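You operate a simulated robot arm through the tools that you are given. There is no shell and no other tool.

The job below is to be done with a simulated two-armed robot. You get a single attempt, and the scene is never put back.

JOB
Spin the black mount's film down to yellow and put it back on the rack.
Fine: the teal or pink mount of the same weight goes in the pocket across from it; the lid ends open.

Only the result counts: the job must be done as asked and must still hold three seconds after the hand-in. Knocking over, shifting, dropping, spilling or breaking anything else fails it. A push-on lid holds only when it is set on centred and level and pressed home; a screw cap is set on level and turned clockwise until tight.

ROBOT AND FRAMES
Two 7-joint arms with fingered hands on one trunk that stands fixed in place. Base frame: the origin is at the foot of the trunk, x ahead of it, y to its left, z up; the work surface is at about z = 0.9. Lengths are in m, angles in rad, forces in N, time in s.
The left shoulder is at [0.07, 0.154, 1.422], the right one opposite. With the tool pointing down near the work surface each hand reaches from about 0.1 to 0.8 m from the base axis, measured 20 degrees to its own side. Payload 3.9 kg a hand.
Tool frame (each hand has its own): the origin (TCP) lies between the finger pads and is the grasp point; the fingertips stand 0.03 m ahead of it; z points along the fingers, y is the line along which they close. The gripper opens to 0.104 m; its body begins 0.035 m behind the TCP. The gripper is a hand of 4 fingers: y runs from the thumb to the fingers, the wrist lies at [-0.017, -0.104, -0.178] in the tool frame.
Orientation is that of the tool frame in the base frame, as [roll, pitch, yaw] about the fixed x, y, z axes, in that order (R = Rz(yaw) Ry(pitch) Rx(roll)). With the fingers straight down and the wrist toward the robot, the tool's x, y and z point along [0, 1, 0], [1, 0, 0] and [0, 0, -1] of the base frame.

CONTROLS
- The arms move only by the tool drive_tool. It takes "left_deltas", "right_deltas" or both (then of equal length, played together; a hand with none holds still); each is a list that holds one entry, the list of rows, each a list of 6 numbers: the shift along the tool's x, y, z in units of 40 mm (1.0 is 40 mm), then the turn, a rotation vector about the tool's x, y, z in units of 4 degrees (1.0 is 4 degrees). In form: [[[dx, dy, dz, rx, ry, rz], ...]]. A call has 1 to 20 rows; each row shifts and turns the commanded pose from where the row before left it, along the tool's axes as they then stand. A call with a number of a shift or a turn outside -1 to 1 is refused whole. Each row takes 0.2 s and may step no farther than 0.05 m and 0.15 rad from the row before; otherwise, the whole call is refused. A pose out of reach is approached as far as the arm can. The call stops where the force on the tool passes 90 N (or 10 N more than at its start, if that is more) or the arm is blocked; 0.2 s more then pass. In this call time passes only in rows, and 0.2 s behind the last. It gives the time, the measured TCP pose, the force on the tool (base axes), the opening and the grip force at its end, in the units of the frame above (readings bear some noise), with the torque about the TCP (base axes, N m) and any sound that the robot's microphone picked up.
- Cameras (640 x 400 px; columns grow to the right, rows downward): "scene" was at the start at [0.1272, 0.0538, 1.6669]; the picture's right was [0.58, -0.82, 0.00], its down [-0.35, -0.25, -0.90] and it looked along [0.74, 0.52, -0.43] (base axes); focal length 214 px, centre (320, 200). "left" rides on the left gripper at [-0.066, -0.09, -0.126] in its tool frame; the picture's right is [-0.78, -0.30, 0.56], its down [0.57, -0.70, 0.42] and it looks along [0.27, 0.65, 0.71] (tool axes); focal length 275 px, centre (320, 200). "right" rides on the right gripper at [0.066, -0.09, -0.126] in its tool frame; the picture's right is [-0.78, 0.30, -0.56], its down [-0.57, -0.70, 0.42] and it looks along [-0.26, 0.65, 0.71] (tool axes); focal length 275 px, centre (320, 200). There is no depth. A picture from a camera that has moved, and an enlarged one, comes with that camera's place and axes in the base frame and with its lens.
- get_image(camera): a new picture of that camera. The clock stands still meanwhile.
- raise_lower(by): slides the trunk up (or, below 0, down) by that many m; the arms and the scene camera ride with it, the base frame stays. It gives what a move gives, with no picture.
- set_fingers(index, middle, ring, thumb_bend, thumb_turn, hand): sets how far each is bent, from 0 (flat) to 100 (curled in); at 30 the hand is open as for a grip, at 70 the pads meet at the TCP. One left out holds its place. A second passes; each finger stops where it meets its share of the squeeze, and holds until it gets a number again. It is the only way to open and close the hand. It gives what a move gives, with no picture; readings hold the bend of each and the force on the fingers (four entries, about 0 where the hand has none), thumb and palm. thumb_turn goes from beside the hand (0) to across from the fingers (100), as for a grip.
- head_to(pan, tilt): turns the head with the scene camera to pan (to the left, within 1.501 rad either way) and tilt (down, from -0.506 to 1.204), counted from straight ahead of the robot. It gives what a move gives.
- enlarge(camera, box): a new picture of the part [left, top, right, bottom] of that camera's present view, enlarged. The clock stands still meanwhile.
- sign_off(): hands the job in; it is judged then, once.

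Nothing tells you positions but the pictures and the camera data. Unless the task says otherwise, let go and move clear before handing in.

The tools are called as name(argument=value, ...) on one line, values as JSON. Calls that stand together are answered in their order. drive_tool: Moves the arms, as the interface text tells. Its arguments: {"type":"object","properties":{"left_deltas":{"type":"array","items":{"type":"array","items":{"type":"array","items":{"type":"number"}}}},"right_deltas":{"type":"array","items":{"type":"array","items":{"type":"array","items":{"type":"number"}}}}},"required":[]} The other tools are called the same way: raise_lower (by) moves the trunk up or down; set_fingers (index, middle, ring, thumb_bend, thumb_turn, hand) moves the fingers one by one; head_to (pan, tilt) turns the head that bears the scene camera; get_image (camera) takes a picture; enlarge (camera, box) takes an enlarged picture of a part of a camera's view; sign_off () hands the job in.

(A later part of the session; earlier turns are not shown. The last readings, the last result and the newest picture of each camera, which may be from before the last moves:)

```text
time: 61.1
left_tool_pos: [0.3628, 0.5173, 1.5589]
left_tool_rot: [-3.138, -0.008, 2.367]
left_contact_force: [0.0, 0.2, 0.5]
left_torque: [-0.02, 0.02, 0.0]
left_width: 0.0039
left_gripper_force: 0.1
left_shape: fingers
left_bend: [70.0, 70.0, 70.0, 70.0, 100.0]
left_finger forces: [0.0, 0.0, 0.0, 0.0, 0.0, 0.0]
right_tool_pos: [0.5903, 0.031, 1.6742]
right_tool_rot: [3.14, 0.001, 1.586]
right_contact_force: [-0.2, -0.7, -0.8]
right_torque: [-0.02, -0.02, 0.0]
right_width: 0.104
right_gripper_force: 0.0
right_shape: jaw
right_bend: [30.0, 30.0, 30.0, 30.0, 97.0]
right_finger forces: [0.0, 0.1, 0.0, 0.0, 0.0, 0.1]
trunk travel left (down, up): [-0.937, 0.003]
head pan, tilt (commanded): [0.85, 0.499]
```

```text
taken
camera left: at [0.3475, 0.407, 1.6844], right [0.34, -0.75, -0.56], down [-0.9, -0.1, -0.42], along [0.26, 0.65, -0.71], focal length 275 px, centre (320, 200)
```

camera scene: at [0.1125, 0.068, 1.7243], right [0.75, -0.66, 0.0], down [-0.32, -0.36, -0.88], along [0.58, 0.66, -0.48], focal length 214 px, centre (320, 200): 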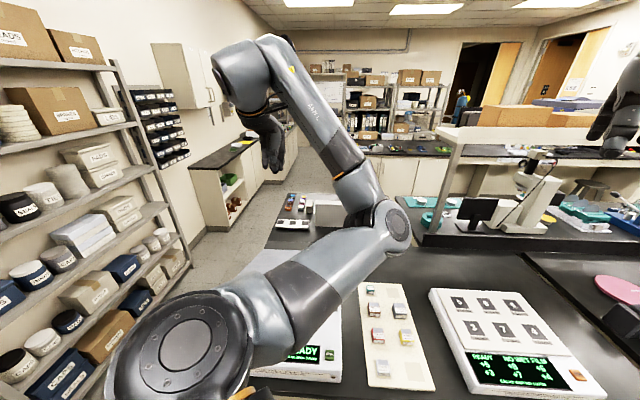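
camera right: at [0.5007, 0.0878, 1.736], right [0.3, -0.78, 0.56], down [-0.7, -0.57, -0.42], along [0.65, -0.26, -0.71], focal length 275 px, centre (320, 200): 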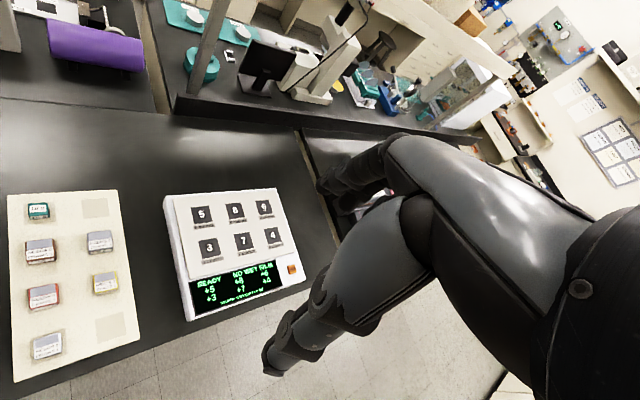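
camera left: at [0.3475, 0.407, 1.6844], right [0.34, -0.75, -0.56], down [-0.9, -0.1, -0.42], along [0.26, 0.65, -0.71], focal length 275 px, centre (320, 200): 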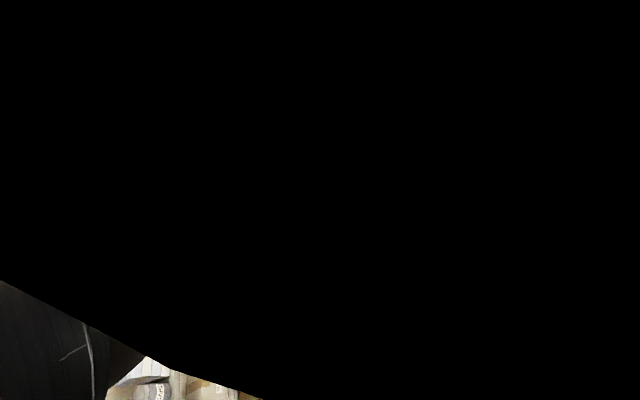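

The elbow has stayed inward on the right. The lid only needs a push now, so I'll lower the fist over the middle of the lid, farther from the shoulder where the arm has room, and use the trunk for the final press.

drive_tool(left_deltas=[[[-0.007, 0.15, 0.8, 0, 0, 0], [-0.007, 0.15, 0.8, 0, 0, 0], [-0.007, 0.15, 0.8, 0, 0, 0], [-0.007, 0.15, 0.8, 0, 0, 0], [-0.007, 0.15, 0.8, 0, 0, 0], [-0.007, 0.15, 0.8, 0, 0, 0], [-0.007, 0.15, 0.8, 0, 0, 0], [-0.007, 0.15, 0.8, 0, 0, 0]]])

get_image(camera="scene")

get_image(camera="left")

```text
time: 62.9
left_tool_pos: [0.3954, 0.5503, 1.302]
left_tool_rot: [-3.138, -0.009, 2.367]
left_contact_force: [0.2, 0.0, -0.1]
left_torque: [-0.04, 0.02, 0.02]
left_width: 0.0039
left_gripper_force: 0.0
left_shape: fingers
left_bend: [70.0, 70.0, 70.0, 70.0, 100.0]
left_finger forces: [0.1, 0.0, 0.0, 0.1, 0.0, 0.1]
right_tool_pos: [0.5877, 0.0306, 1.6738]
right_tool_rot: [3.138, 0.001, 1.586]
right_contact_force: [-0.4, 0.0, -0.8]
right_torque: [0.05, 0.01, -0.02]
right_width: 0.104
right_gripper_force: 0.0
right_shape: jaw
right_bend: [30.0, 30.0, 30.0, 30.0, 97.0]
right_finger forces: [0.0, 0.1, 0.0, 0.0, 0.0, 0.0]
trunk travel left (down, up): [-0.937, 0.003]
head pan, tilt (commanded): [0.85, 0.499]
```

```text
taken
camera scene: at [0.1122, 0.0683, 1.7244], right [0.75, -0.66, 0.0], down [-0.32, -0.36, -0.88], along [0.58, 0.66, -0.48], focal length 214 px, centre (320, 200)
```

scene: 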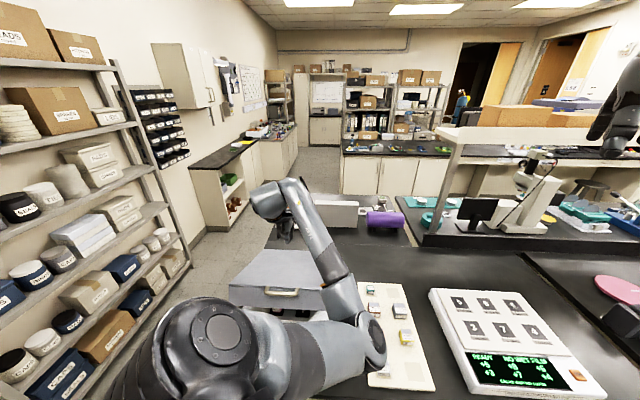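

```text
taken
camera left: at [0.3802, 0.4391, 1.4259], right [0.34, -0.75, -0.56], down [-0.9, -0.1, -0.42], along [0.26, 0.65, -0.71], focal length 275 px, centre (320, 200)
```

left: 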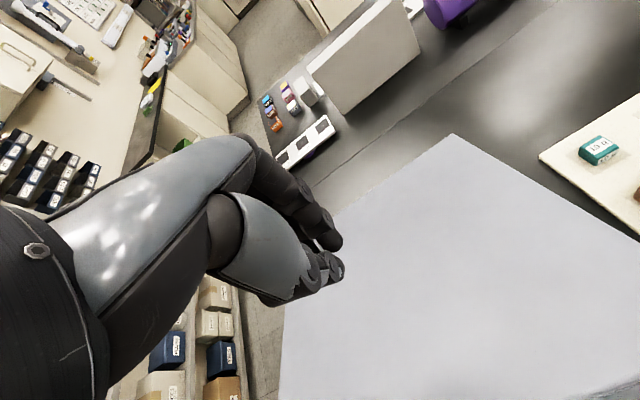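

The fist is over the lid at (0.395, 0.550). I'll lower the trunk 0.1 m, which keeps the arm in its comfortable range, then check.

raise_lower(by=-0.1)

get_image(camera="left")

get_image(camera="scene")

```text
time: 64.2
left_tool_pos: [0.396, 0.5497, 1.2014]
left_tool_rot: [-3.137, -0.01, 2.366]
left_contact_force: [0.1, 0.8, -0.7]
left_torque: [0.0, -0.03, 0.01]
left_width: 0.0039
left_gripper_force: 0.0
left_shape: fingers
left_bend: [70.0, 70.0, 70.0, 70.0, 100.0]
left_finger forces: [0.1, 0.0, 0.0, 0.0, 0.1, 0.0]
right_tool_pos: [0.5891, 0.0293, 1.575]
right_tool_rot: [3.14, 0.001, 1.587]
right_contact_force: [0.0, 0.5, 0.1]
right_torque: [0.04, 0.03, 0.0]
right_width: 0.1037
right_gripper_force: 0.1
right_shape: jaw
right_bend: [30.0, 30.0, 30.0, 30.0, 97.0]
right_finger forces: [0.1, 0.0, 0.1, 0.0, 0.0, 0.1]
trunk travel left (down, up): [-0.837, 0.103]
head pan, tilt (commanded): [0.85, 0.499]
```

```text
taken
camera left: at [0.3805, 0.4386, 1.3263], right [0.34, -0.75, -0.56], down [-0.9, -0.1, -0.42], along [0.26, 0.65, -0.71], focal length 275 px, centre (320, 200)
```

left: 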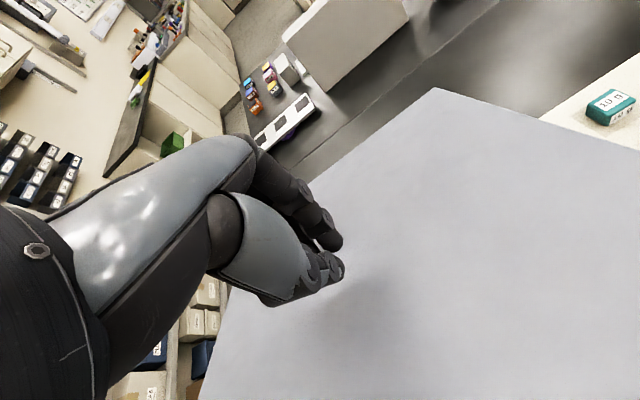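

```text
taken
camera scene: at [0.1123, 0.0679, 1.6244], right [0.75, -0.66, 0.0], down [-0.32, -0.36, -0.88], along [0.58, 0.66, -0.48], focal length 214 px, centre (320, 200)
```

scene: 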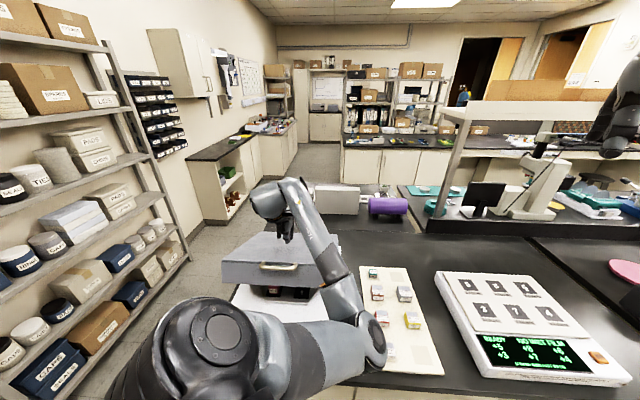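

Fist clear above the lid. I'll press down in 10 mm rows and watch for contact.

drive_tool(left_deltas=[[[0, 0, 0.3, 0, 0, 0], [0, 0, 0.3, 0, 0, 0], [0, 0, 0.3, 0, 0, 0], [0, 0, 0.3, 0, 0, 0], [0, 0, 0.3, 0, 0, 0]]])

get_image(camera="scene")

```text
time: 65.5
left_tool_pos: [0.3957, 0.5498, 1.1395]
left_tool_rot: [-3.141, -0.008, 2.366]
left_contact_force: [0.1, -0.1, -0.1]
left_torque: [-0.02, 0.01, 0.0]
left_width: 0.0031
left_gripper_force: 0.0
left_shape: fingers
left_bend: [70.0, 70.0, 70.0, 70.0, 100.0]
left_finger forces: [0.0, 0.0, 0.0, 0.0, 0.1, 0.1]
right_tool_pos: [0.5888, 0.03, 1.5736]
right_tool_rot: [3.14, 0.002, 1.586]
right_contact_force: [0.4, 0.0, 0.8]
right_torque: [-0.02, 0.01, 0.02]
right_width: 0.1037
right_gripper_force: 0.0
right_shape: jaw
right_bend: [30.0, 30.0, 30.0, 30.0, 97.0]
right_finger forces: [0.0, 0.1, 0.1, 0.0, 0.0, 0.0]
trunk travel left (down, up): [-0.837, 0.103]
head pan, tilt (commanded): [0.85, 0.499]
```

```text
taken
camera scene: at [0.1123, 0.0679, 1.6244], right [0.75, -0.66, 0.0], down [-0.32, -0.36, -0.88], along [0.58, 0.66, -0.48], focal length 214 px, centre (320, 200)
```

scene: 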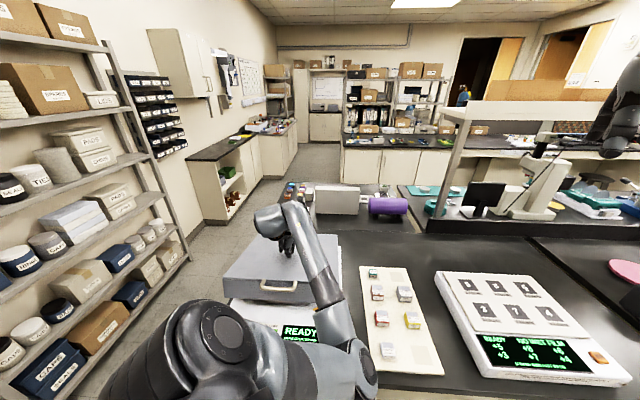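

The lid appears lower already with no force on the fist. I'll enlarge to see its state.

enlarge(camera="scene", box=[200, 220, 360, 360])

enlarge(camera="left", box=[220, 100, 640, 400])

```text
2.86 times, centred on (280, 290) of scene
camera zoom: at [0.1123, 0.0679, 1.6244], right [0.75, -0.66, 0.0], down [-0.32, -0.36, -0.88], along [0.58, 0.66, -0.48], focal length 613 px, centre (434, -57)
```

zoom: 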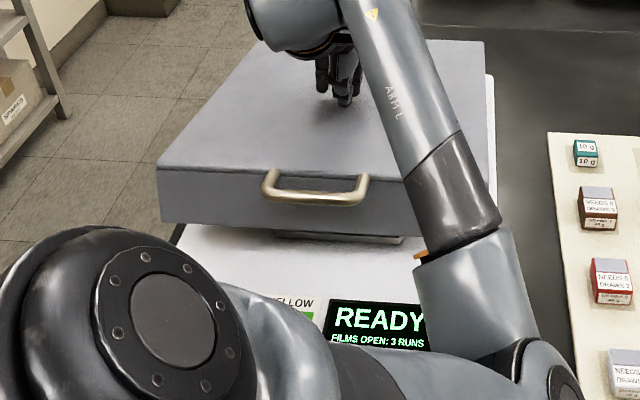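

```text
1.33 times, centred on (430, 250) of left
camera zoom: at [0.3809, 0.4391, 1.2656], right [0.34, -0.75, -0.56], down [-0.9, -0.1, -0.42], along [0.26, 0.65, -0.71], focal length 367 px, centre (173, 133)
```

zoom: 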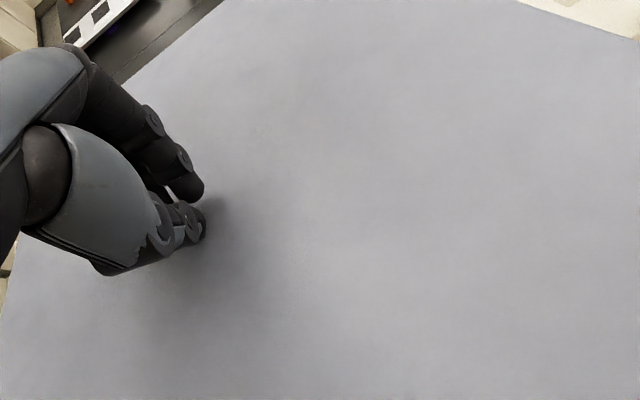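

The fist is already pushing the lid down easily; it's near 8°. I'll press on.

drive_tool(left_deltas=[[[0, 0, 0.25, 0, 0, 0], [0, 0, 0.25, 0, 0, 0], [0, 0, 0.25, 0, 0, 0]]])

enlarge(camera="scene", box=[200, 220, 360, 360])

```text
time: 66.2
left_tool_pos: [0.3951, 0.5486, 1.1106]
left_tool_rot: [-3.138, -0.007, 2.366]
left_contact_force: [0.2, 0.9, 0.3]
left_torque: [-0.02, 0.0, -0.04]
left_width: 0.003
left_gripper_force: 0.0
left_shape: fingers
left_bend: [70.0, 70.0, 70.0, 70.0, 100.0]
left_finger forces: [0.1, 0.0, 0.0, 0.0, 0.0, 0.0]
right_tool_pos: [0.59, 0.0288, 1.5736]
right_tool_rot: [3.139, 0.002, 1.586]
right_contact_force: [-0.6, -0.4, 0.4]
right_torque: [-0.02, 0.0, 0.02]
right_width: 0.1039
right_gripper_force: 0.0
right_shape: jaw
right_bend: [30.0, 30.0, 30.0, 30.0, 97.0]
right_finger forces: [0.1, 0.0, 0.0, 0.1, 0.0, 0.0]
trunk travel left (down, up): [-0.837, 0.103]
head pan, tilt (commanded): [0.85, 0.499]
```

```text
2.86 times, centred on (280, 290) of scene
camera zoom: at [0.1122, 0.0679, 1.6244], right [0.75, -0.66, 0.0], down [-0.32, -0.36, -0.88], along [0.58, 0.66, -0.48], focal length 613 px, centre (434, -57)
```

zoom: 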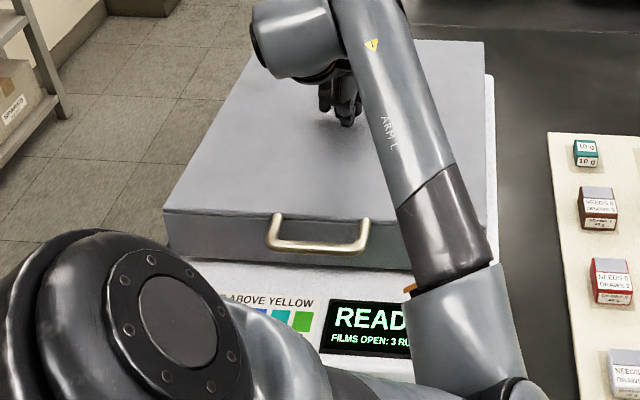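

The lid looks almost closed now. I'll press a little further until I feel firm contact, to be sure it's home.

drive_tool(left_deltas=[[[0, 0, 0.15, 0, 0, 0], [0, 0, 0.15, 0, 0, 0], [0, 0, 0.15, 0, 0, 0]]])

enlarge(camera="scene", box=[200, 220, 360, 360])

```text
time: 67.0
left_tool_pos: [0.3944, 0.5513, 1.093]
left_tool_rot: [-3.138, -0.008, 2.367]
left_contact_force: [0.5, 0.1, -0.2]
left_torque: [-0.01, 0.01, 0.02]
left_width: 0.0031
left_gripper_force: 0.0
left_shape: fingers
left_bend: [70.0, 70.0, 70.0, 70.0, 100.0]
left_finger forces: [0.0, 0.0, 0.1, 0.1, 0.0, 0.0]
right_tool_pos: [0.5898, 0.0292, 1.5731]
right_tool_rot: [3.139, 0.002, 1.587]
right_contact_force: [-0.7, -0.1, -0.6]
right_torque: [-0.01, 0.0, 0.0]
right_width: 0.1036
right_gripper_force: 0.1
right_shape: jaw
right_bend: [30.0, 30.0, 30.0, 30.0, 97.0]
right_finger forces: [0.0, 0.0, 0.0, 0.0, 0.0, 0.0]
trunk travel left (down, up): [-0.837, 0.103]
head pan, tilt (commanded): [0.85, 0.499]
```

```text
2.86 times, centred on (280, 290) of scene
camera zoom: at [0.1122, 0.0679, 1.6244], right [0.75, -0.66, 0.0], down [-0.32, -0.36, -0.88], along [0.58, 0.66, -0.48], focal length 613 px, centre (434, -57)
```

zoom: 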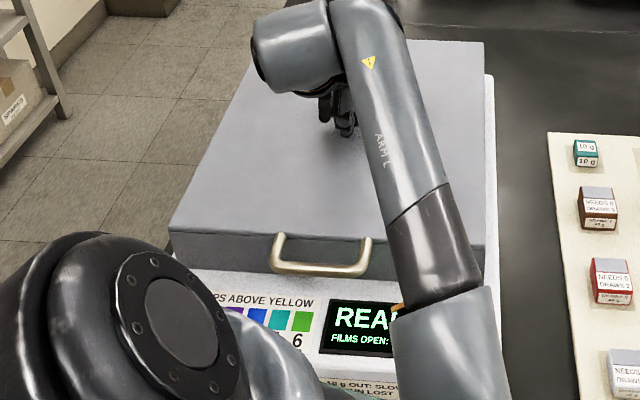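

The lid is still going down with the fist. I'll continue in small rows until it stops.

drive_tool(left_deltas=[[[0, 0, 0.125, 0, 0, 0], [0, 0, 0.125, 0, 0, 0], [0, 0, 0.125, 0, 0, 0]]])

enlarge(camera="scene", box=[200, 220, 360, 360])

```text
time: 67.8
left_tool_pos: [0.3932, 0.5491, 1.0861]
left_tool_rot: [3.128, -0.01, 2.369]
left_contact_force: [1.4, 3.7, 38.9]
left_torque: [-0.07, -0.3, 0.11]
left_width: 0.003
left_gripper_force: 19.1
left_shape: fingers
left_bend: [69.0, 70.0, 70.0, 71.0, 100.0]
left_finger forces: [22.3, 0.0, 0.1, 0.0, 15.9, 0.0]
right_tool_pos: [0.585, 0.0247, 1.5774]
right_tool_rot: [3.137, -0.003, 1.585]
right_contact_force: [0.5, 0.1, -0.5]
right_torque: [0.0, 0.01, -0.01]
right_width: 0.1038
right_gripper_force: 0.1
right_shape: jaw
right_bend: [30.0, 30.0, 30.0, 30.0, 97.0]
right_finger forces: [0.1, 0.0, 0.0, 0.0, 0.0, 0.0]
trunk travel left (down, up): [-0.837, 0.103]
head pan, tilt (commanded): [0.85, 0.499]
```

```text
2.86 times, centred on (280, 290) of scene
camera zoom: at [0.1079, 0.0627, 1.6256], right [0.75, -0.66, 0.0], down [-0.31, -0.36, -0.88], along [0.58, 0.66, -0.47], focal length 613 px, centre (434, -57)
```

zoom: 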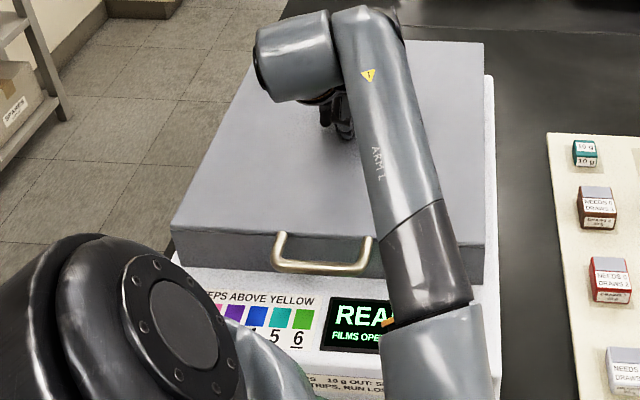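

The lid is down and I pressed it home with about 39 N; its top is near z ≈ 1.056. Next I'll lift the fist and turn the hand another 45°, so the wrist has room when pressing the SPIN button near (0.372, 0.318).

drive_tool(left_deltas=[[[0, 0, -0.3, 0, 0, 0], [0, 0, -0.3, 0, 0, -0.9], [0, 0, -0.3, 0, 0, -0.9], [0, 0, -0.3, 0, 0, -0.9], [0, 0, -0.3, 0, 0, -0.9], [0, 0, -0.3, 0, 0, -0.9], [0, 0, -0.3, 0, 0, -0.9], [0, 0, -0.3, 0, 0, -0.9], [0, 0, -0.3, 0, 0, -0.9], [0, 0, -0.3, 0, 0, -0.9], [0, 0, 0, 0, 0, -0.9], [0, 0, 0, 0, 0, -0.9], [0, 0, 0, 0, 0, -0.9]]])

get_image(camera="scene")

get_image(camera="left")

```text
time: 70.7
left_tool_pos: [0.3953, 0.5503, 1.1979]
left_tool_rot: [3.14, -0.009, 3.122]
left_contact_force: [-0.5, 0.1, -0.1]
left_torque: [0.01, -0.01, 0.03]
left_width: 0.0031
left_gripper_force: 0.0
left_shape: fingers
left_bend: [70.0, 70.0, 70.0, 70.0, 100.0]
left_finger forces: [0.0, 0.0, 0.0, 0.0, 0.1, 0.0]
right_tool_pos: [0.5896, 0.0297, 1.5741]
right_tool_rot: [3.14, 0.002, 1.585]
right_contact_force: [-0.1, 0.6, 0.3]
right_torque: [0.01, 0.02, 0.03]
right_width: 0.1039
right_gripper_force: 0.1
right_shape: jaw
right_bend: [30.0, 30.0, 30.0, 30.0, 97.0]
right_finger forces: [0.0, 0.1, 0.0, 0.0, 0.0, 0.0]
trunk travel left (down, up): [-0.837, 0.103]
head pan, tilt (commanded): [0.85, 0.499]
```

```text
taken
camera scene: at [0.1125, 0.0677, 1.6244], right [0.75, -0.66, 0.0], down [-0.32, -0.36, -0.88], along [0.58, 0.66, -0.48], focal length 214 px, centre (320, 200)
```

scene: 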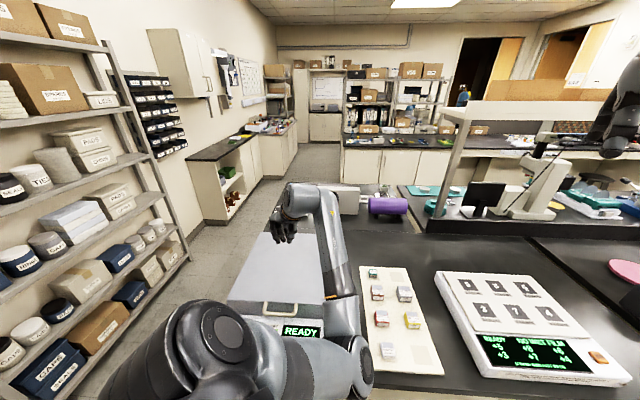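

```text
taken
camera left: at [0.4604, 0.4579, 1.323], right [0.77, -0.31, -0.56], down [-0.59, -0.69, -0.42], along [-0.26, 0.66, -0.71], focal length 275 px, centre (320, 200)
```

left: 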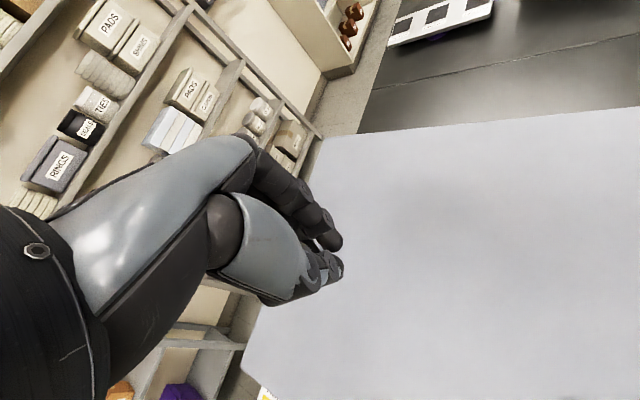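

The lid stays shut and the hand is turned. I'll raise the trunk 0.1 m for elbow clearance, then move the fist over the SPIN button at a safe height.

raise_lower(by=0.1)

drive_tool(left_deltas=[[[0.069, -0.725, 0.3, 0, 0, 0], [0.069, -0.725, 0.3, 0, 0, 0], [0.069, -0.725, 0.3, 0, 0, 0], [0.069, -0.725, 0.3, 0, 0, 0], [0.069, -0.725, 0.3, 0, 0, 0], [0.069, -0.725, 0.3, 0, 0, 0], [0.069, -0.725, 0.3, 0, 0, 0], [0.069, -0.725, 0.3, 0, 0, 0]]])

get_image(camera="scene")

get_image(camera="left")

```text
time: 72.0
left_tool_pos: [0.3967, 0.5494, 1.2993]
left_tool_rot: [3.138, -0.01, 3.12]
left_contact_force: [0.1, -0.1, -0.1]
left_torque: [0.03, 0.0, -0.03]
left_width: 0.0033
left_gripper_force: 0.2
left_shape: fingers
left_bend: [70.0, 70.0, 70.0, 70.0, 100.0]
left_finger forces: [0.1, 0.1, 0.0, 0.1, 0.0, 0.1]
right_tool_pos: [0.5889, 0.0294, 1.6746]
right_tool_rot: [3.14, 0.003, 1.586]
right_contact_force: [0.4, 0.7, 0.4]
right_torque: [0.01, -0.01, 0.01]
right_width: 0.1037
right_gripper_force: 0.1
right_shape: jaw
right_bend: [30.0, 30.0, 30.0, 30.0, 97.0]
right_finger forces: [0.1, 0.0, 0.0, 0.0, 0.1, 0.0]
trunk travel left (down, up): [-0.937, 0.003]
head pan, tilt (commanded): [0.85, 0.499]
```

```text
time: 72.9
left_tool_pos: [0.3762, 0.5004, 1.3038]
left_tool_rot: [3.0, 0.043, -3.098]
left_contact_force: [-0.8, 0.3, 0.5]
left_torque: [0.01, 0.0, -0.01]
left_width: 0.0032
left_gripper_force: 0.1
left_shape: fingers
left_bend: [70.0, 70.0, 70.0, 70.0, 100.0]
left_finger forces: [0.0, 0.1, 0.0, 0.0, 0.0, 0.1]
right_tool_pos: [0.5879, 0.0342, 1.6733]
right_tool_rot: [-3.141, 0.004, 1.586]
right_contact_force: [0.9, -0.4, 0.3]
right_torque: [-0.01, 0.01, 0.0]
right_width: 0.1037
right_gripper_force: 0.0
right_shape: jaw
right_bend: [30.0, 30.0, 30.0, 30.0, 97.0]
right_finger forces: [0.0, 0.1, 0.0, 0.0, 0.0, 0.0]
trunk travel left (down, up): [-0.937, 0.003]
head pan, tilt (commanded): [0.85, 0.499]
stopped in row 4 (left hand): the arm was blocked; the commanded pose is now the measured one
```

```text
taken
camera scene: at [0.1111, 0.07, 1.7244], right [0.75, -0.66, 0.0], down [-0.32, -0.36, -0.88], along [0.58, 0.66, -0.48], focal length 214 px, centre (320, 200)
```

scene: 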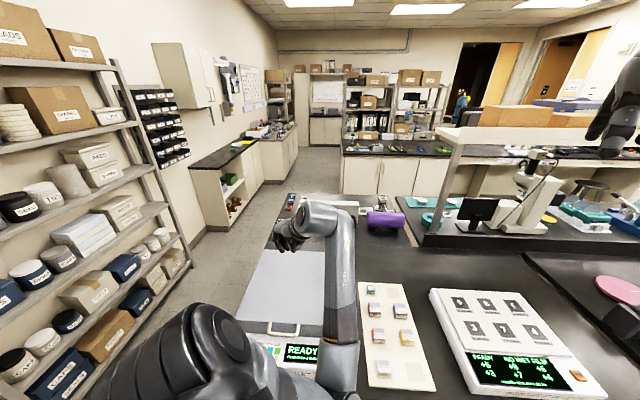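

```text
taken
camera left: at [0.4415, 0.3951, 1.4185], right [0.81, -0.18, -0.56], down [-0.52, -0.66, -0.54], along [-0.27, 0.73, -0.63], focal length 275 px, centre (320, 200)
```

left: 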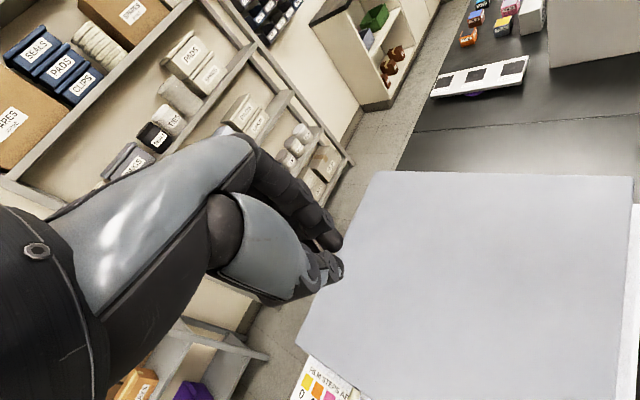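

The left arm hit its limit again with the elbow across the chest. I'll reconfigure it: extend it out over the closed lid, where there's free space, and turn the hand back.

drive_tool(left_deltas=[[[-0.5, 0.6, -0.2, 0, 0, 0], [-0.5, 0.6, -0.2, 0, 0, 0], [-0.5, 0.6, -0.2, 0, 0, 0], [-0.5, 0.6, -0.2, 0, 0, 0], [-0.5, 0.6, -0.2, 0, 0, 0], [-0.5, 0.6, -0.2, 0, 0, 0], [-0.5, 0.6, -0.2, 0, 0, 0], [-0.5, 0.6, -0.2, 0, 0, 0]]])

get_image(camera="scene")

```text
time: 74.7
left_tool_pos: [0.5275, 0.686, 1.4005]
left_tool_rot: [3.001, 0.04, -3.102]
left_contact_force: [0.4, 0.6, -0.7]
left_torque: [-0.01, 0.01, -0.01]
left_width: 0.0032
left_gripper_force: 0.0
left_shape: fingers
left_bend: [70.0, 70.0, 70.0, 70.0, 100.0]
left_finger forces: [0.0, 0.0, 0.1, 0.0, 0.0, 0.0]
right_tool_pos: [0.5893, 0.0323, 1.6719]
right_tool_rot: [3.14, 0.003, 1.586]
right_contact_force: [0.2, 0.0, -0.7]
right_torque: [-0.01, 0.0, 0.02]
right_width: 0.1039
right_gripper_force: 0.1
right_shape: jaw
right_bend: [30.0, 30.0, 30.0, 30.0, 97.0]
right_finger forces: [0.0, 0.0, 0.0, 0.0, 0.0, 0.1]
trunk travel left (down, up): [-0.937, 0.003]
head pan, tilt (commanded): [0.85, 0.499]
```

```text
taken
camera scene: at [0.113, 0.0691, 1.7242], right [0.75, -0.66, 0.0], down [-0.32, -0.36, -0.88], along [0.58, 0.66, -0.48], focal length 214 px, centre (320, 200)
```

scene: 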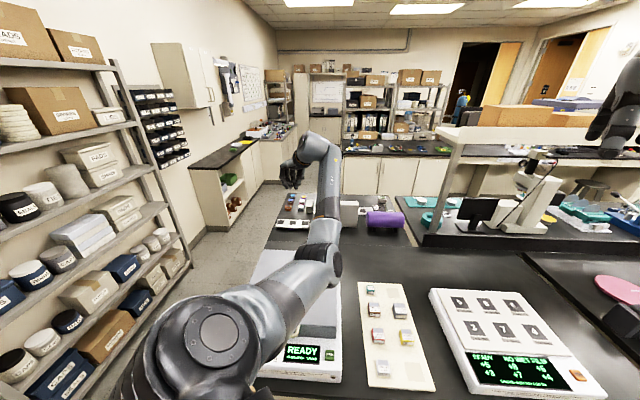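

The arm is stretched out over the lid with the elbow slightly to the right. I'll roll the hand about the arm's axis (fingers toward the left) while shifting left, to swing the elbow under and outward.

drive_tool(left_deltas=[[[0.21, 0.21, 0, -0.9, 0.9, 0], [0.21, 0.21, 0.03, -0.9, 0.9, 0], [0.21, 0.21, 0.05, -0.9, 0.9, 0], [0.2, 0.2, 0.08, -0.9, 0.9, 0], [0.2, 0.2, 0.1, -0.9, 0.9, 0], [0.19, 0.19, 0.13, -0.9, 0.9, 0], [0.18, 0.18, 0.15, -0.9, 0.9, 0], [0.17, 0.17, 0.17, -0.9, 0.9, 0]]])

get_image(camera="scene")

```text
time: 76.5
left_tool_pos: [0.4538, 0.7497, 1.4098]
left_tool_rot: [2.446, -0.416, -2.895]
left_contact_force: [0.1, -0.5, -0.3]
left_torque: [0.0, 0.02, -0.01]
left_width: 0.0034
left_gripper_force: 0.0
left_shape: fingers
left_bend: [70.0, 70.0, 70.0, 70.0, 100.0]
left_finger forces: [0.1, 0.0, 0.1, 0.1, 0.0, 0.1]
right_tool_pos: [0.5881, 0.0312, 1.6741]
right_tool_rot: [-3.142, 0.003, 1.586]
right_contact_force: [0.5, -0.6, 1.8]
right_torque: [0.0, 0.03, -0.04]
right_width: 0.1039
right_gripper_force: 0.1
right_shape: jaw
right_bend: [30.0, 30.0, 30.0, 30.0, 97.0]
right_finger forces: [0.1, 0.0, 0.0, 0.1, 0.0, 0.0]
trunk travel left (down, up): [-0.937, 0.003]
head pan, tilt (commanded): [0.85, 0.499]
```

```text
taken
camera scene: at [0.1118, 0.0686, 1.7244], right [0.75, -0.66, 0.0], down [-0.32, -0.36, -0.88], along [0.58, 0.66, -0.48], focal length 214 px, centre (320, 200)
```

scene: 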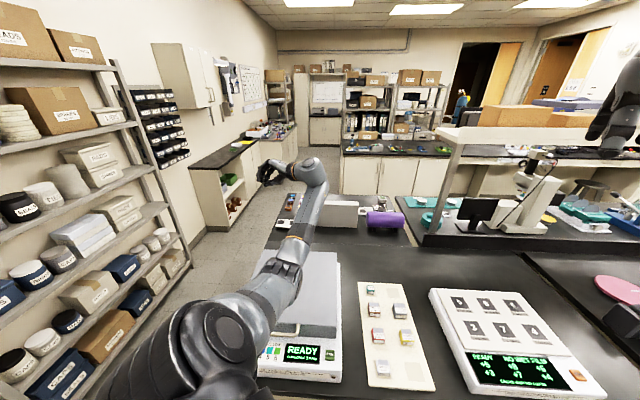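

The elbow is swinging under as intended. I'll continue the roll further.

drive_tool(left_deltas=[[[0.1, 0.1, 0.1, -0.9, 0.9, 0], [0.1, 0.1, 0.1, -0.9, 0.9, 0], [0.1, 0.1, 0.1, -0.9, 0.9, 0], [0.1, 0.1, 0.1, -0.9, 0.9, 0], [0.05, 0.05, 0.1, -0.9, 0.9, 0], [0.05, 0.05, 0.1, -0.9, 0.9, 0], [0.05, 0.05, 0.1, -0.9, 0.9, 0], [0.05, 0.05, 0.1, -0.9, 0.9, 0]]])

get_image(camera="scene")

```text
time: 78.3
left_tool_pos: [0.4199, 0.7782, 1.4235]
left_tool_rot: [1.664, -0.653, -2.382]
left_contact_force: [0.5, -0.1, -0.7]
left_torque: [0.0, 0.01, -0.02]
left_width: 0.0031
left_gripper_force: 0.2
left_shape: fingers
left_bend: [70.0, 70.0, 70.0, 70.0, 100.0]
left_finger forces: [0.1, 0.0, 0.0, 0.0, 0.0, 0.0]
right_tool_pos: [0.5886, 0.0318, 1.6731]
right_tool_rot: [3.139, 0.001, 1.585]
right_contact_force: [0.2, 0.7, -1.8]
right_torque: [-0.01, 0.0, -0.01]
right_width: 0.1037
right_gripper_force: 0.0
right_shape: jaw
right_bend: [30.0, 30.0, 30.0, 30.0, 97.0]
right_finger forces: [0.1, 0.0, 0.0, 0.0, 0.0, 0.0]
trunk travel left (down, up): [-0.937, 0.003]
head pan, tilt (commanded): [0.85, 0.499]
```

```text
taken
camera scene: at [0.112, 0.0685, 1.7244], right [0.75, -0.66, 0.0], down [-0.32, -0.36, -0.88], along [0.58, 0.66, -0.48], focal length 214 px, centre (320, 200)
```

scene: 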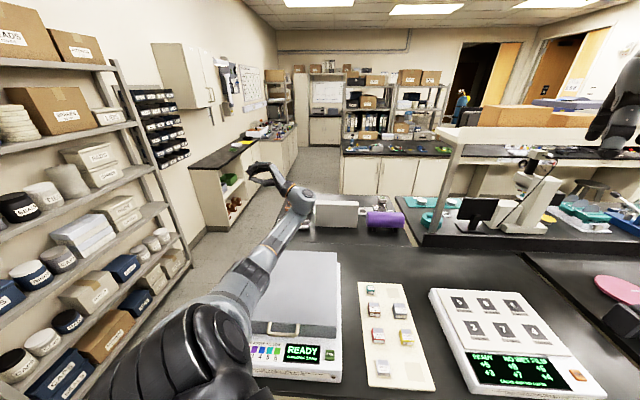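

The elbow is now below and to the left. I'll roll about 30° more, then pull the hand in toward me so the arm folds with the elbow outward.

drive_tool(left_deltas=[[[0, 0, 0, -0.9, 0.9, 0], [0, 0, 0, -0.9, 0.9, 0], [0, 0, 0, -0.9, 0.9, 0], [0, 0, 0, -0.9, 0.9, 0], [0, 0, 0, -0.9, 0.9, 0]]])

get_image(camera="scene")

```text
time: 79.5
left_tool_pos: [0.4209, 0.7776, 1.422]
left_tool_rot: [1.124, -0.598, -2.003]
left_contact_force: [0.5, 0.4, -0.2]
left_torque: [0.01, -0.01, -0.03]
left_width: 0.0033
left_gripper_force: 0.1
left_shape: fingers
left_bend: [70.0, 70.0, 70.0, 70.0, 100.0]
left_finger forces: [0.0, 0.1, 0.0, 0.1, 0.0, 0.1]
right_tool_pos: [0.588, 0.0313, 1.6734]
right_tool_rot: [3.14, 0.002, 1.585]
right_contact_force: [-0.4, -0.3, -0.5]
right_torque: [0.01, 0.02, 0.02]
right_width: 0.1039
right_gripper_force: 0.1
right_shape: jaw
right_bend: [30.0, 30.0, 30.0, 30.0, 97.0]
right_finger forces: [0.0, 0.0, 0.0, 0.0, 0.0, 0.0]
trunk travel left (down, up): [-0.937, 0.003]
head pan, tilt (commanded): [0.85, 0.499]
```

```text
taken
camera scene: at [0.1121, 0.0686, 1.7243], right [0.75, -0.66, 0.0], down [-0.32, -0.36, -0.88], along [0.58, 0.66, -0.48], focal length 214 px, centre (320, 200)
```

scene: 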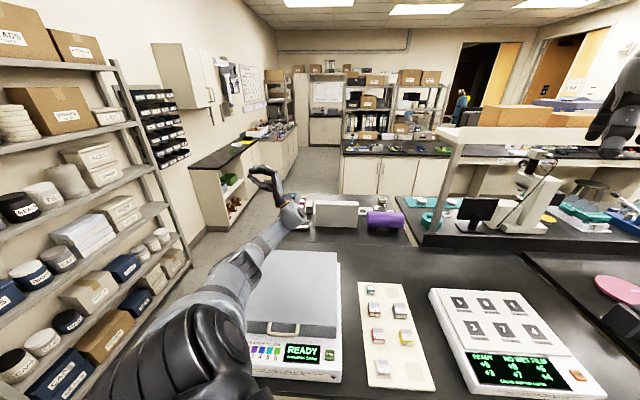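

The elbow is well to the left now, and the arm is clear of the lid. I'll pull the hand in and slightly up.

drive_tool(left_deltas=[[[0.72, -0.2825, 0.152, 0, 0, 0], [0.72, -0.2825, 0.152, 0, 0, 0], [0.72, -0.2825, 0.152, 0, 0, 0], [0.72, -0.2825, 0.152, 0, 0, 0], [0.72, -0.2825, 0.152, 0, 0, 0]]])

get_image(camera="scene")

```text
time: 80.7
left_tool_pos: [0.3129, 0.6715, 1.4742]
left_tool_rot: [1.126, -0.597, -2.004]
left_contact_force: [-0.6, -0.9, -0.3]
left_torque: [0.0, -0.02, -0.01]
left_width: 0.0031
left_gripper_force: 0.2
left_shape: fingers
left_bend: [70.0, 70.0, 70.0, 70.0, 100.0]
left_finger forces: [0.0, 0.0, 0.0, 0.0, 0.0, 0.1]
right_tool_pos: [0.5855, 0.0304, 1.6744]
right_tool_rot: [3.14, 0.003, 1.585]
right_contact_force: [0.0, -0.6, -0.8]
right_torque: [-0.02, -0.03, 0.05]
right_width: 0.1038
right_gripper_force: 0.1
right_shape: jaw
right_bend: [30.0, 30.0, 30.0, 30.0, 97.0]
right_finger forces: [0.0, 0.1, 0.1, 0.0, 0.0, 0.1]
trunk travel left (down, up): [-0.937, 0.003]
head pan, tilt (commanded): [0.85, 0.499]
```

```text
taken
camera scene: at [0.1099, 0.0669, 1.7246], right [0.75, -0.66, 0.0], down [-0.31, -0.36, -0.88], along [0.58, 0.66, -0.48], focal length 214 px, centre (320, 200)
```

scene: 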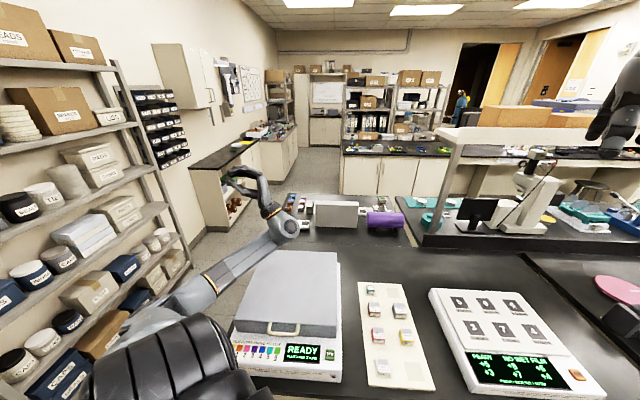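

Now the elbow is well out to the left and the spinner is in full view: lid closed, display READY. I'll turn the hand back to fingers-down in two parts, checking that the elbow stays out.

drive_tool(left_deltas=[[[0, 0, 0, 0.4288, -0.9683, 0.354], [0, 0, 0, 0.4288, -0.9683, 0.354], [0, 0, 0, 0.4288, -0.9683, 0.354], [0, 0, 0, 0.4288, -0.9683, 0.354], [0, 0, 0, 0.4288, -0.9683, 0.354], [0, 0, 0, 0.4288, -0.9683, 0.354], [0, 0, 0, 0.4288, -0.9683, 0.354], [0, 0, 0, 0.4288, -0.9683, 0.354], [0, 0, 0, 0.4288, -0.9683, 0.354], [0, 0, 0, 0.4288, -0.9683, 0.354], [0, 0, 0, 0.4288, -0.9683, 0.354], [0, 0, 0, 0.4288, -0.9683, 0.354], [0, 0, 0, 0.4288, -0.9683, 0.354], [0, 0, 0, 0.4288, -0.9683, 0.354]]])

get_image(camera="scene")

```text
time: 83.7
left_tool_pos: [0.3154, 0.6721, 1.4725]
left_tool_rot: [2.475, -0.745, 2.975]
left_contact_force: [1.2, -0.3, -0.6]
left_torque: [0.0, 0.02, 0.02]
left_width: 0.0033
left_gripper_force: 0.1
left_shape: fingers
left_bend: [70.0, 70.0, 70.0, 70.0, 100.0]
left_finger forces: [0.0, 0.0, 0.1, 0.0, 0.0, 0.0]
right_tool_pos: [0.5894, 0.0319, 1.6727]
right_tool_rot: [3.139, 0.002, 1.589]
right_contact_force: [0.2, 0.9, 0.3]
right_torque: [-0.05, 0.03, -0.02]
right_width: 0.1037
right_gripper_force: 0.0
right_shape: jaw
right_bend: [30.0, 30.0, 30.0, 30.0, 97.0]
right_finger forces: [0.1, 0.0, 0.0, 0.0, 0.0, 0.0]
trunk travel left (down, up): [-0.937, 0.003]
head pan, tilt (commanded): [0.85, 0.499]
```

```text
taken
camera scene: at [0.1127, 0.0677, 1.7243], right [0.75, -0.66, 0.0], down [-0.32, -0.36, -0.88], along [0.58, 0.66, -0.48], focal length 214 px, centre (320, 200)
```

scene: 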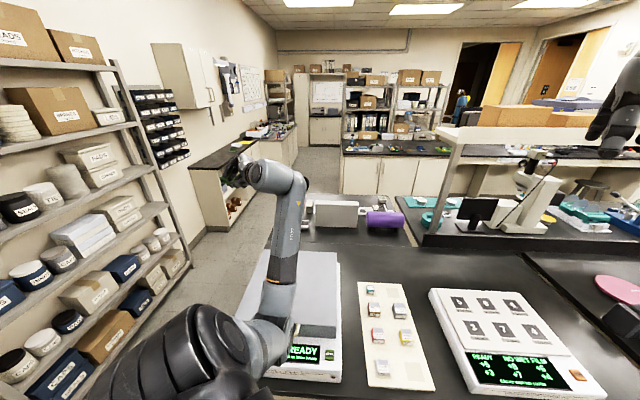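

Turning back this way swings the elbow in again. I'll undo that rotation, then reach a different posture: hand pointing forward (not down), which keeps the wrist well away from the shoulder for both the button and the handle.

drive_tool(left_deltas=[[[0, 0, 0, -0.4288, 0.9683, -0.354], [0, 0, 0, -0.4288, 0.9683, -0.354], [0, 0, 0, -0.4288, 0.9683, -0.354], [0, 0, 0, -0.4288, 0.9683, -0.354], [0, 0, 0, -0.4288, 0.9683, -0.354], [0, 0, 0, -0.4288, 0.9683, -0.354], [0, 0, 0, -0.4288, 0.9683, -0.354], [0, 0, 0, -0.4288, 0.9683, -0.354], [0, 0, 0, -0.4288, 0.9683, -0.354], [0, 0, 0, -0.4288, 0.9683, -0.354], [0, 0, 0, -0.4288, 0.9683, -0.354], [0, 0, 0, -0.4288, 0.9683, -0.354], [0, 0, 0, -0.4288, 0.9683, -0.354], [0, 0, 0, -0.4288, 0.9683, -0.354]]])

get_image(camera="scene")

```text
time: 86.7
left_tool_pos: [0.3141, 0.673, 1.4724]
left_tool_rot: [1.126, -0.596, -2.003]
left_contact_force: [-0.2, -0.6, 0.5]
left_torque: [0.01, -0.01, 0.02]
left_width: 0.0031
left_gripper_force: 0.0
left_shape: fingers
left_bend: [70.0, 70.0, 70.0, 70.0, 100.0]
left_finger forces: [0.0, 0.1, 0.0, 0.0, 0.1, 0.1]
right_tool_pos: [0.5895, 0.0318, 1.6735]
right_tool_rot: [3.139, 0.002, 1.587]
right_contact_force: [-0.5, 0.0, -0.8]
right_torque: [-0.01, 0.02, -0.03]
right_width: 0.1039
right_gripper_force: 0.0
right_shape: jaw
right_bend: [30.0, 30.0, 30.0, 30.0, 97.0]
right_finger forces: [0.1, 0.1, 0.1, 0.0, 0.0, 0.0]
trunk travel left (down, up): [-0.937, 0.003]
head pan, tilt (commanded): [0.85, 0.499]
```

```text
taken
camera scene: at [0.112, 0.0687, 1.7243], right [0.75, -0.66, 0.0], down [-0.32, -0.36, -0.88], along [0.58, 0.66, -0.48], focal length 214 px, centre (320, 200)
```

scene: 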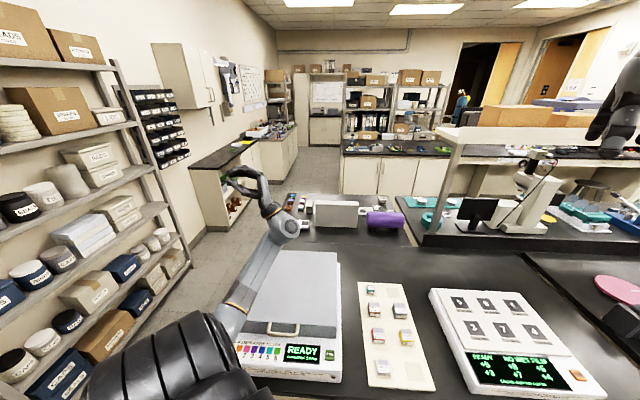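

The left arm is now parked out of the way and the SPIN button is free. The right arm can press it comfortably, so I'll make a right fist and bring it over, turning it 45° on the way.

set_fingers(hand="right", index=70, middle=70, ring=70, thumb_bend=70, thumb_turn=100)

drive_tool(right_deltas=[[[0, 0, 0.7, 0, 0, -0.917], [0, 0, 0.7, 0, 0, -0.917], [0, 0, 0.7, 0, 0, -0.917], [0, 0, 0.7, 0, 0, -0.917], [0, 0, 0.7, 0, 0, -0.917], [0, 0, 0.7, 0, 0, -0.917], [0, 0, 0.7, 0, 0, -0.917], [0, 0, 0.7, 0, 0, -0.917], [0, 0, 0.7, 0, 0, -0.917], [0, 0, 0.7, 0, 0, -0.917], [0, 0, 0.7, 0, 0, -0.917], [0, 0, 0.7, 0, 0, -0.917]]])

head_to(pan=0.5, tilt=0.8)

get_image(camera="scene")

get_image(camera="right")

```text
time: 87.7
left_tool_pos: [0.3146, 0.6711, 1.4728]
left_tool_rot: [1.125, -0.597, -2.002]
left_contact_force: [-0.4, 0.1, 0.3]
left_torque: [0.02, -0.03, -0.02]
left_width: 0.0035
left_gripper_force: 0.0
left_shape: fingers
left_bend: [70.0, 70.0, 70.0, 70.0, 100.0]
left_finger forces: [0.0, 0.0, 0.1, 0.1, 0.0, 0.0]
right_tool_pos: [0.5893, 0.0315, 1.6732]
right_tool_rot: [3.14, 0.003, 1.586]
right_contact_force: [0.4, -0.3, -0.1]
right_torque: [0.07, -0.03, 0.01]
right_width: 0.0037
right_gripper_force: 0.1
right_shape: fingers
right_bend: [70.0, 70.0, 70.0, 70.0, 100.0]
right_finger forces: [0.0, 0.0, 0.0, 0.0, 0.1, 0.0]
trunk travel left (down, up): [-0.937, 0.003]
head pan, tilt (commanded): [0.85, 0.499]
```

```text
time: 90.3
left_tool_pos: [0.3146, 0.6707, 1.4734]
left_tool_rot: [1.124, -0.598, -2.003]
left_contact_force: [1.0, -0.2, -1.1]
left_torque: [-0.03, 0.02, 0.03]
left_width: 0.0031
left_gripper_force: 0.1
left_shape: fingers
left_bend: [70.0, 70.0, 70.0, 70.0, 100.0]
left_finger forces: [0.0, 0.1, 0.1, 0.0, 0.0, 0.0]
right_tool_pos: [0.5903, 0.0306, 1.3375]
right_tool_rot: [-3.14, 0.002, 2.355]
right_contact_force: [-0.6, 0.0, -0.6]
right_torque: [-0.01, 0.02, -0.01]
right_width: 0.0037
right_gripper_force: 0.1
right_shape: fingers
right_bend: [70.0, 70.0, 70.0, 70.0, 100.0]
right_finger forces: [0.0, 0.1, 0.0, 0.1, 0.0, 0.0]
trunk travel left (down, up): [-0.937, 0.003]
head pan, tilt (commanded): [0.85, 0.499]
```

```text
time: 91.2
left_tool_pos: [0.3157, 0.6719, 1.4731]
left_tool_rot: [1.125, -0.597, -2.004]
left_contact_force: [-0.2, -0.2, 0.3]
left_torque: [0.01, 0.0, 0.0]
left_width: 0.0028
left_gripper_force: 0.2
left_shape: fingers
left_bend: [70.0, 70.0, 70.0, 70.0, 100.0]
left_finger forces: [0.1, 0.0, 0.1, 0.1, 0.0, 0.0]
right_tool_pos: [0.5896, 0.0313, 1.3373]
right_tool_rot: [3.141, 0.005, 2.354]
right_contact_force: [-0.4, -0.3, 0.8]
right_torque: [0.01, 0.04, 0.0]
right_width: 0.0037
right_gripper_force: 0.0
right_shape: fingers
right_bend: [70.0, 70.0, 70.0, 70.0, 100.0]
right_finger forces: [0.1, 0.0, 0.0, 0.0, 0.0, 0.0]
trunk travel left (down, up): [-0.937, 0.003]
head pan, tilt (commanded): [0.499, 0.799]
```

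```text
taken
camera scene: at [0.123, 0.0383, 1.6985], right [0.48, -0.88, 0.0], down [-0.63, -0.34, -0.7], along [0.61, 0.33, -0.72], focal length 214 px, centre (320, 200)
```

scene: 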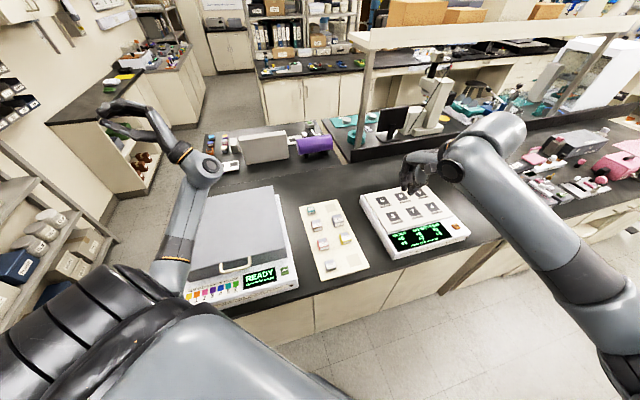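

```text
taken
camera right: at [0.4793, 0.015, 1.463], right [0.76, -0.34, 0.56], down [-0.09, -0.9, -0.42], along [0.65, 0.27, -0.71], focal length 275 px, centre (320, 200)
```

right: 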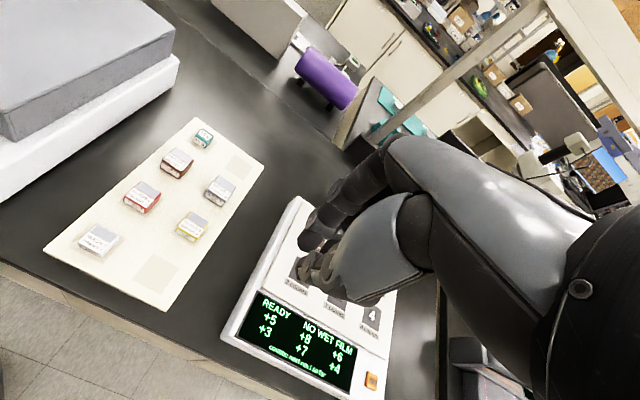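

Right arm is well placed with its elbow out to the right. I'll measure the SPIN button and the closed lid from this view.

enlarge(camera="scene", box=[170, 180, 310, 310])

enlarge(camera="scene", box=[235, 245, 305, 295])

```text
3.08 times, centred on (240, 245) of scene
camera zoom: at [0.123, 0.0383, 1.6985], right [0.48, -0.88, 0.0], down [-0.63, -0.34, -0.7], along [0.61, 0.33, -0.72], focal length 660 px, centre (566, 62)
```

zoom: 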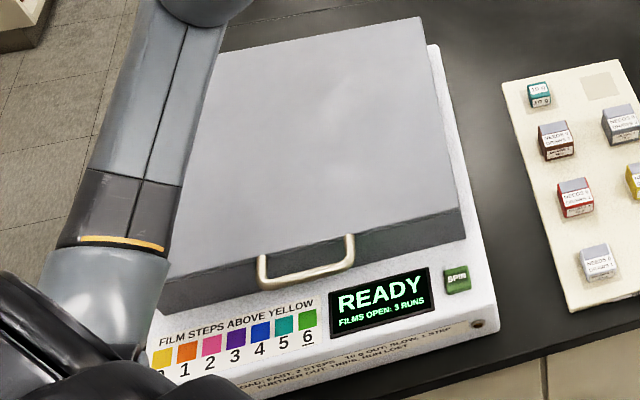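

```text
8.00 times, centred on (270, 270) of scene
camera zoom: at [0.123, 0.0383, 1.6985], right [0.48, -0.88, 0.0], down [-0.63, -0.34, -0.7], along [0.61, 0.33, -0.72], focal length 1716 px, centre (720, -360)
```

zoom: 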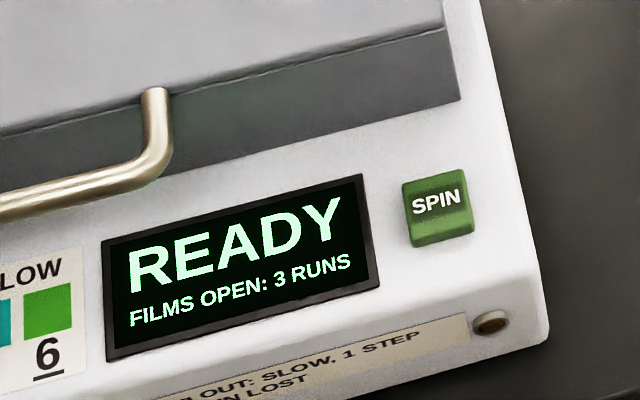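

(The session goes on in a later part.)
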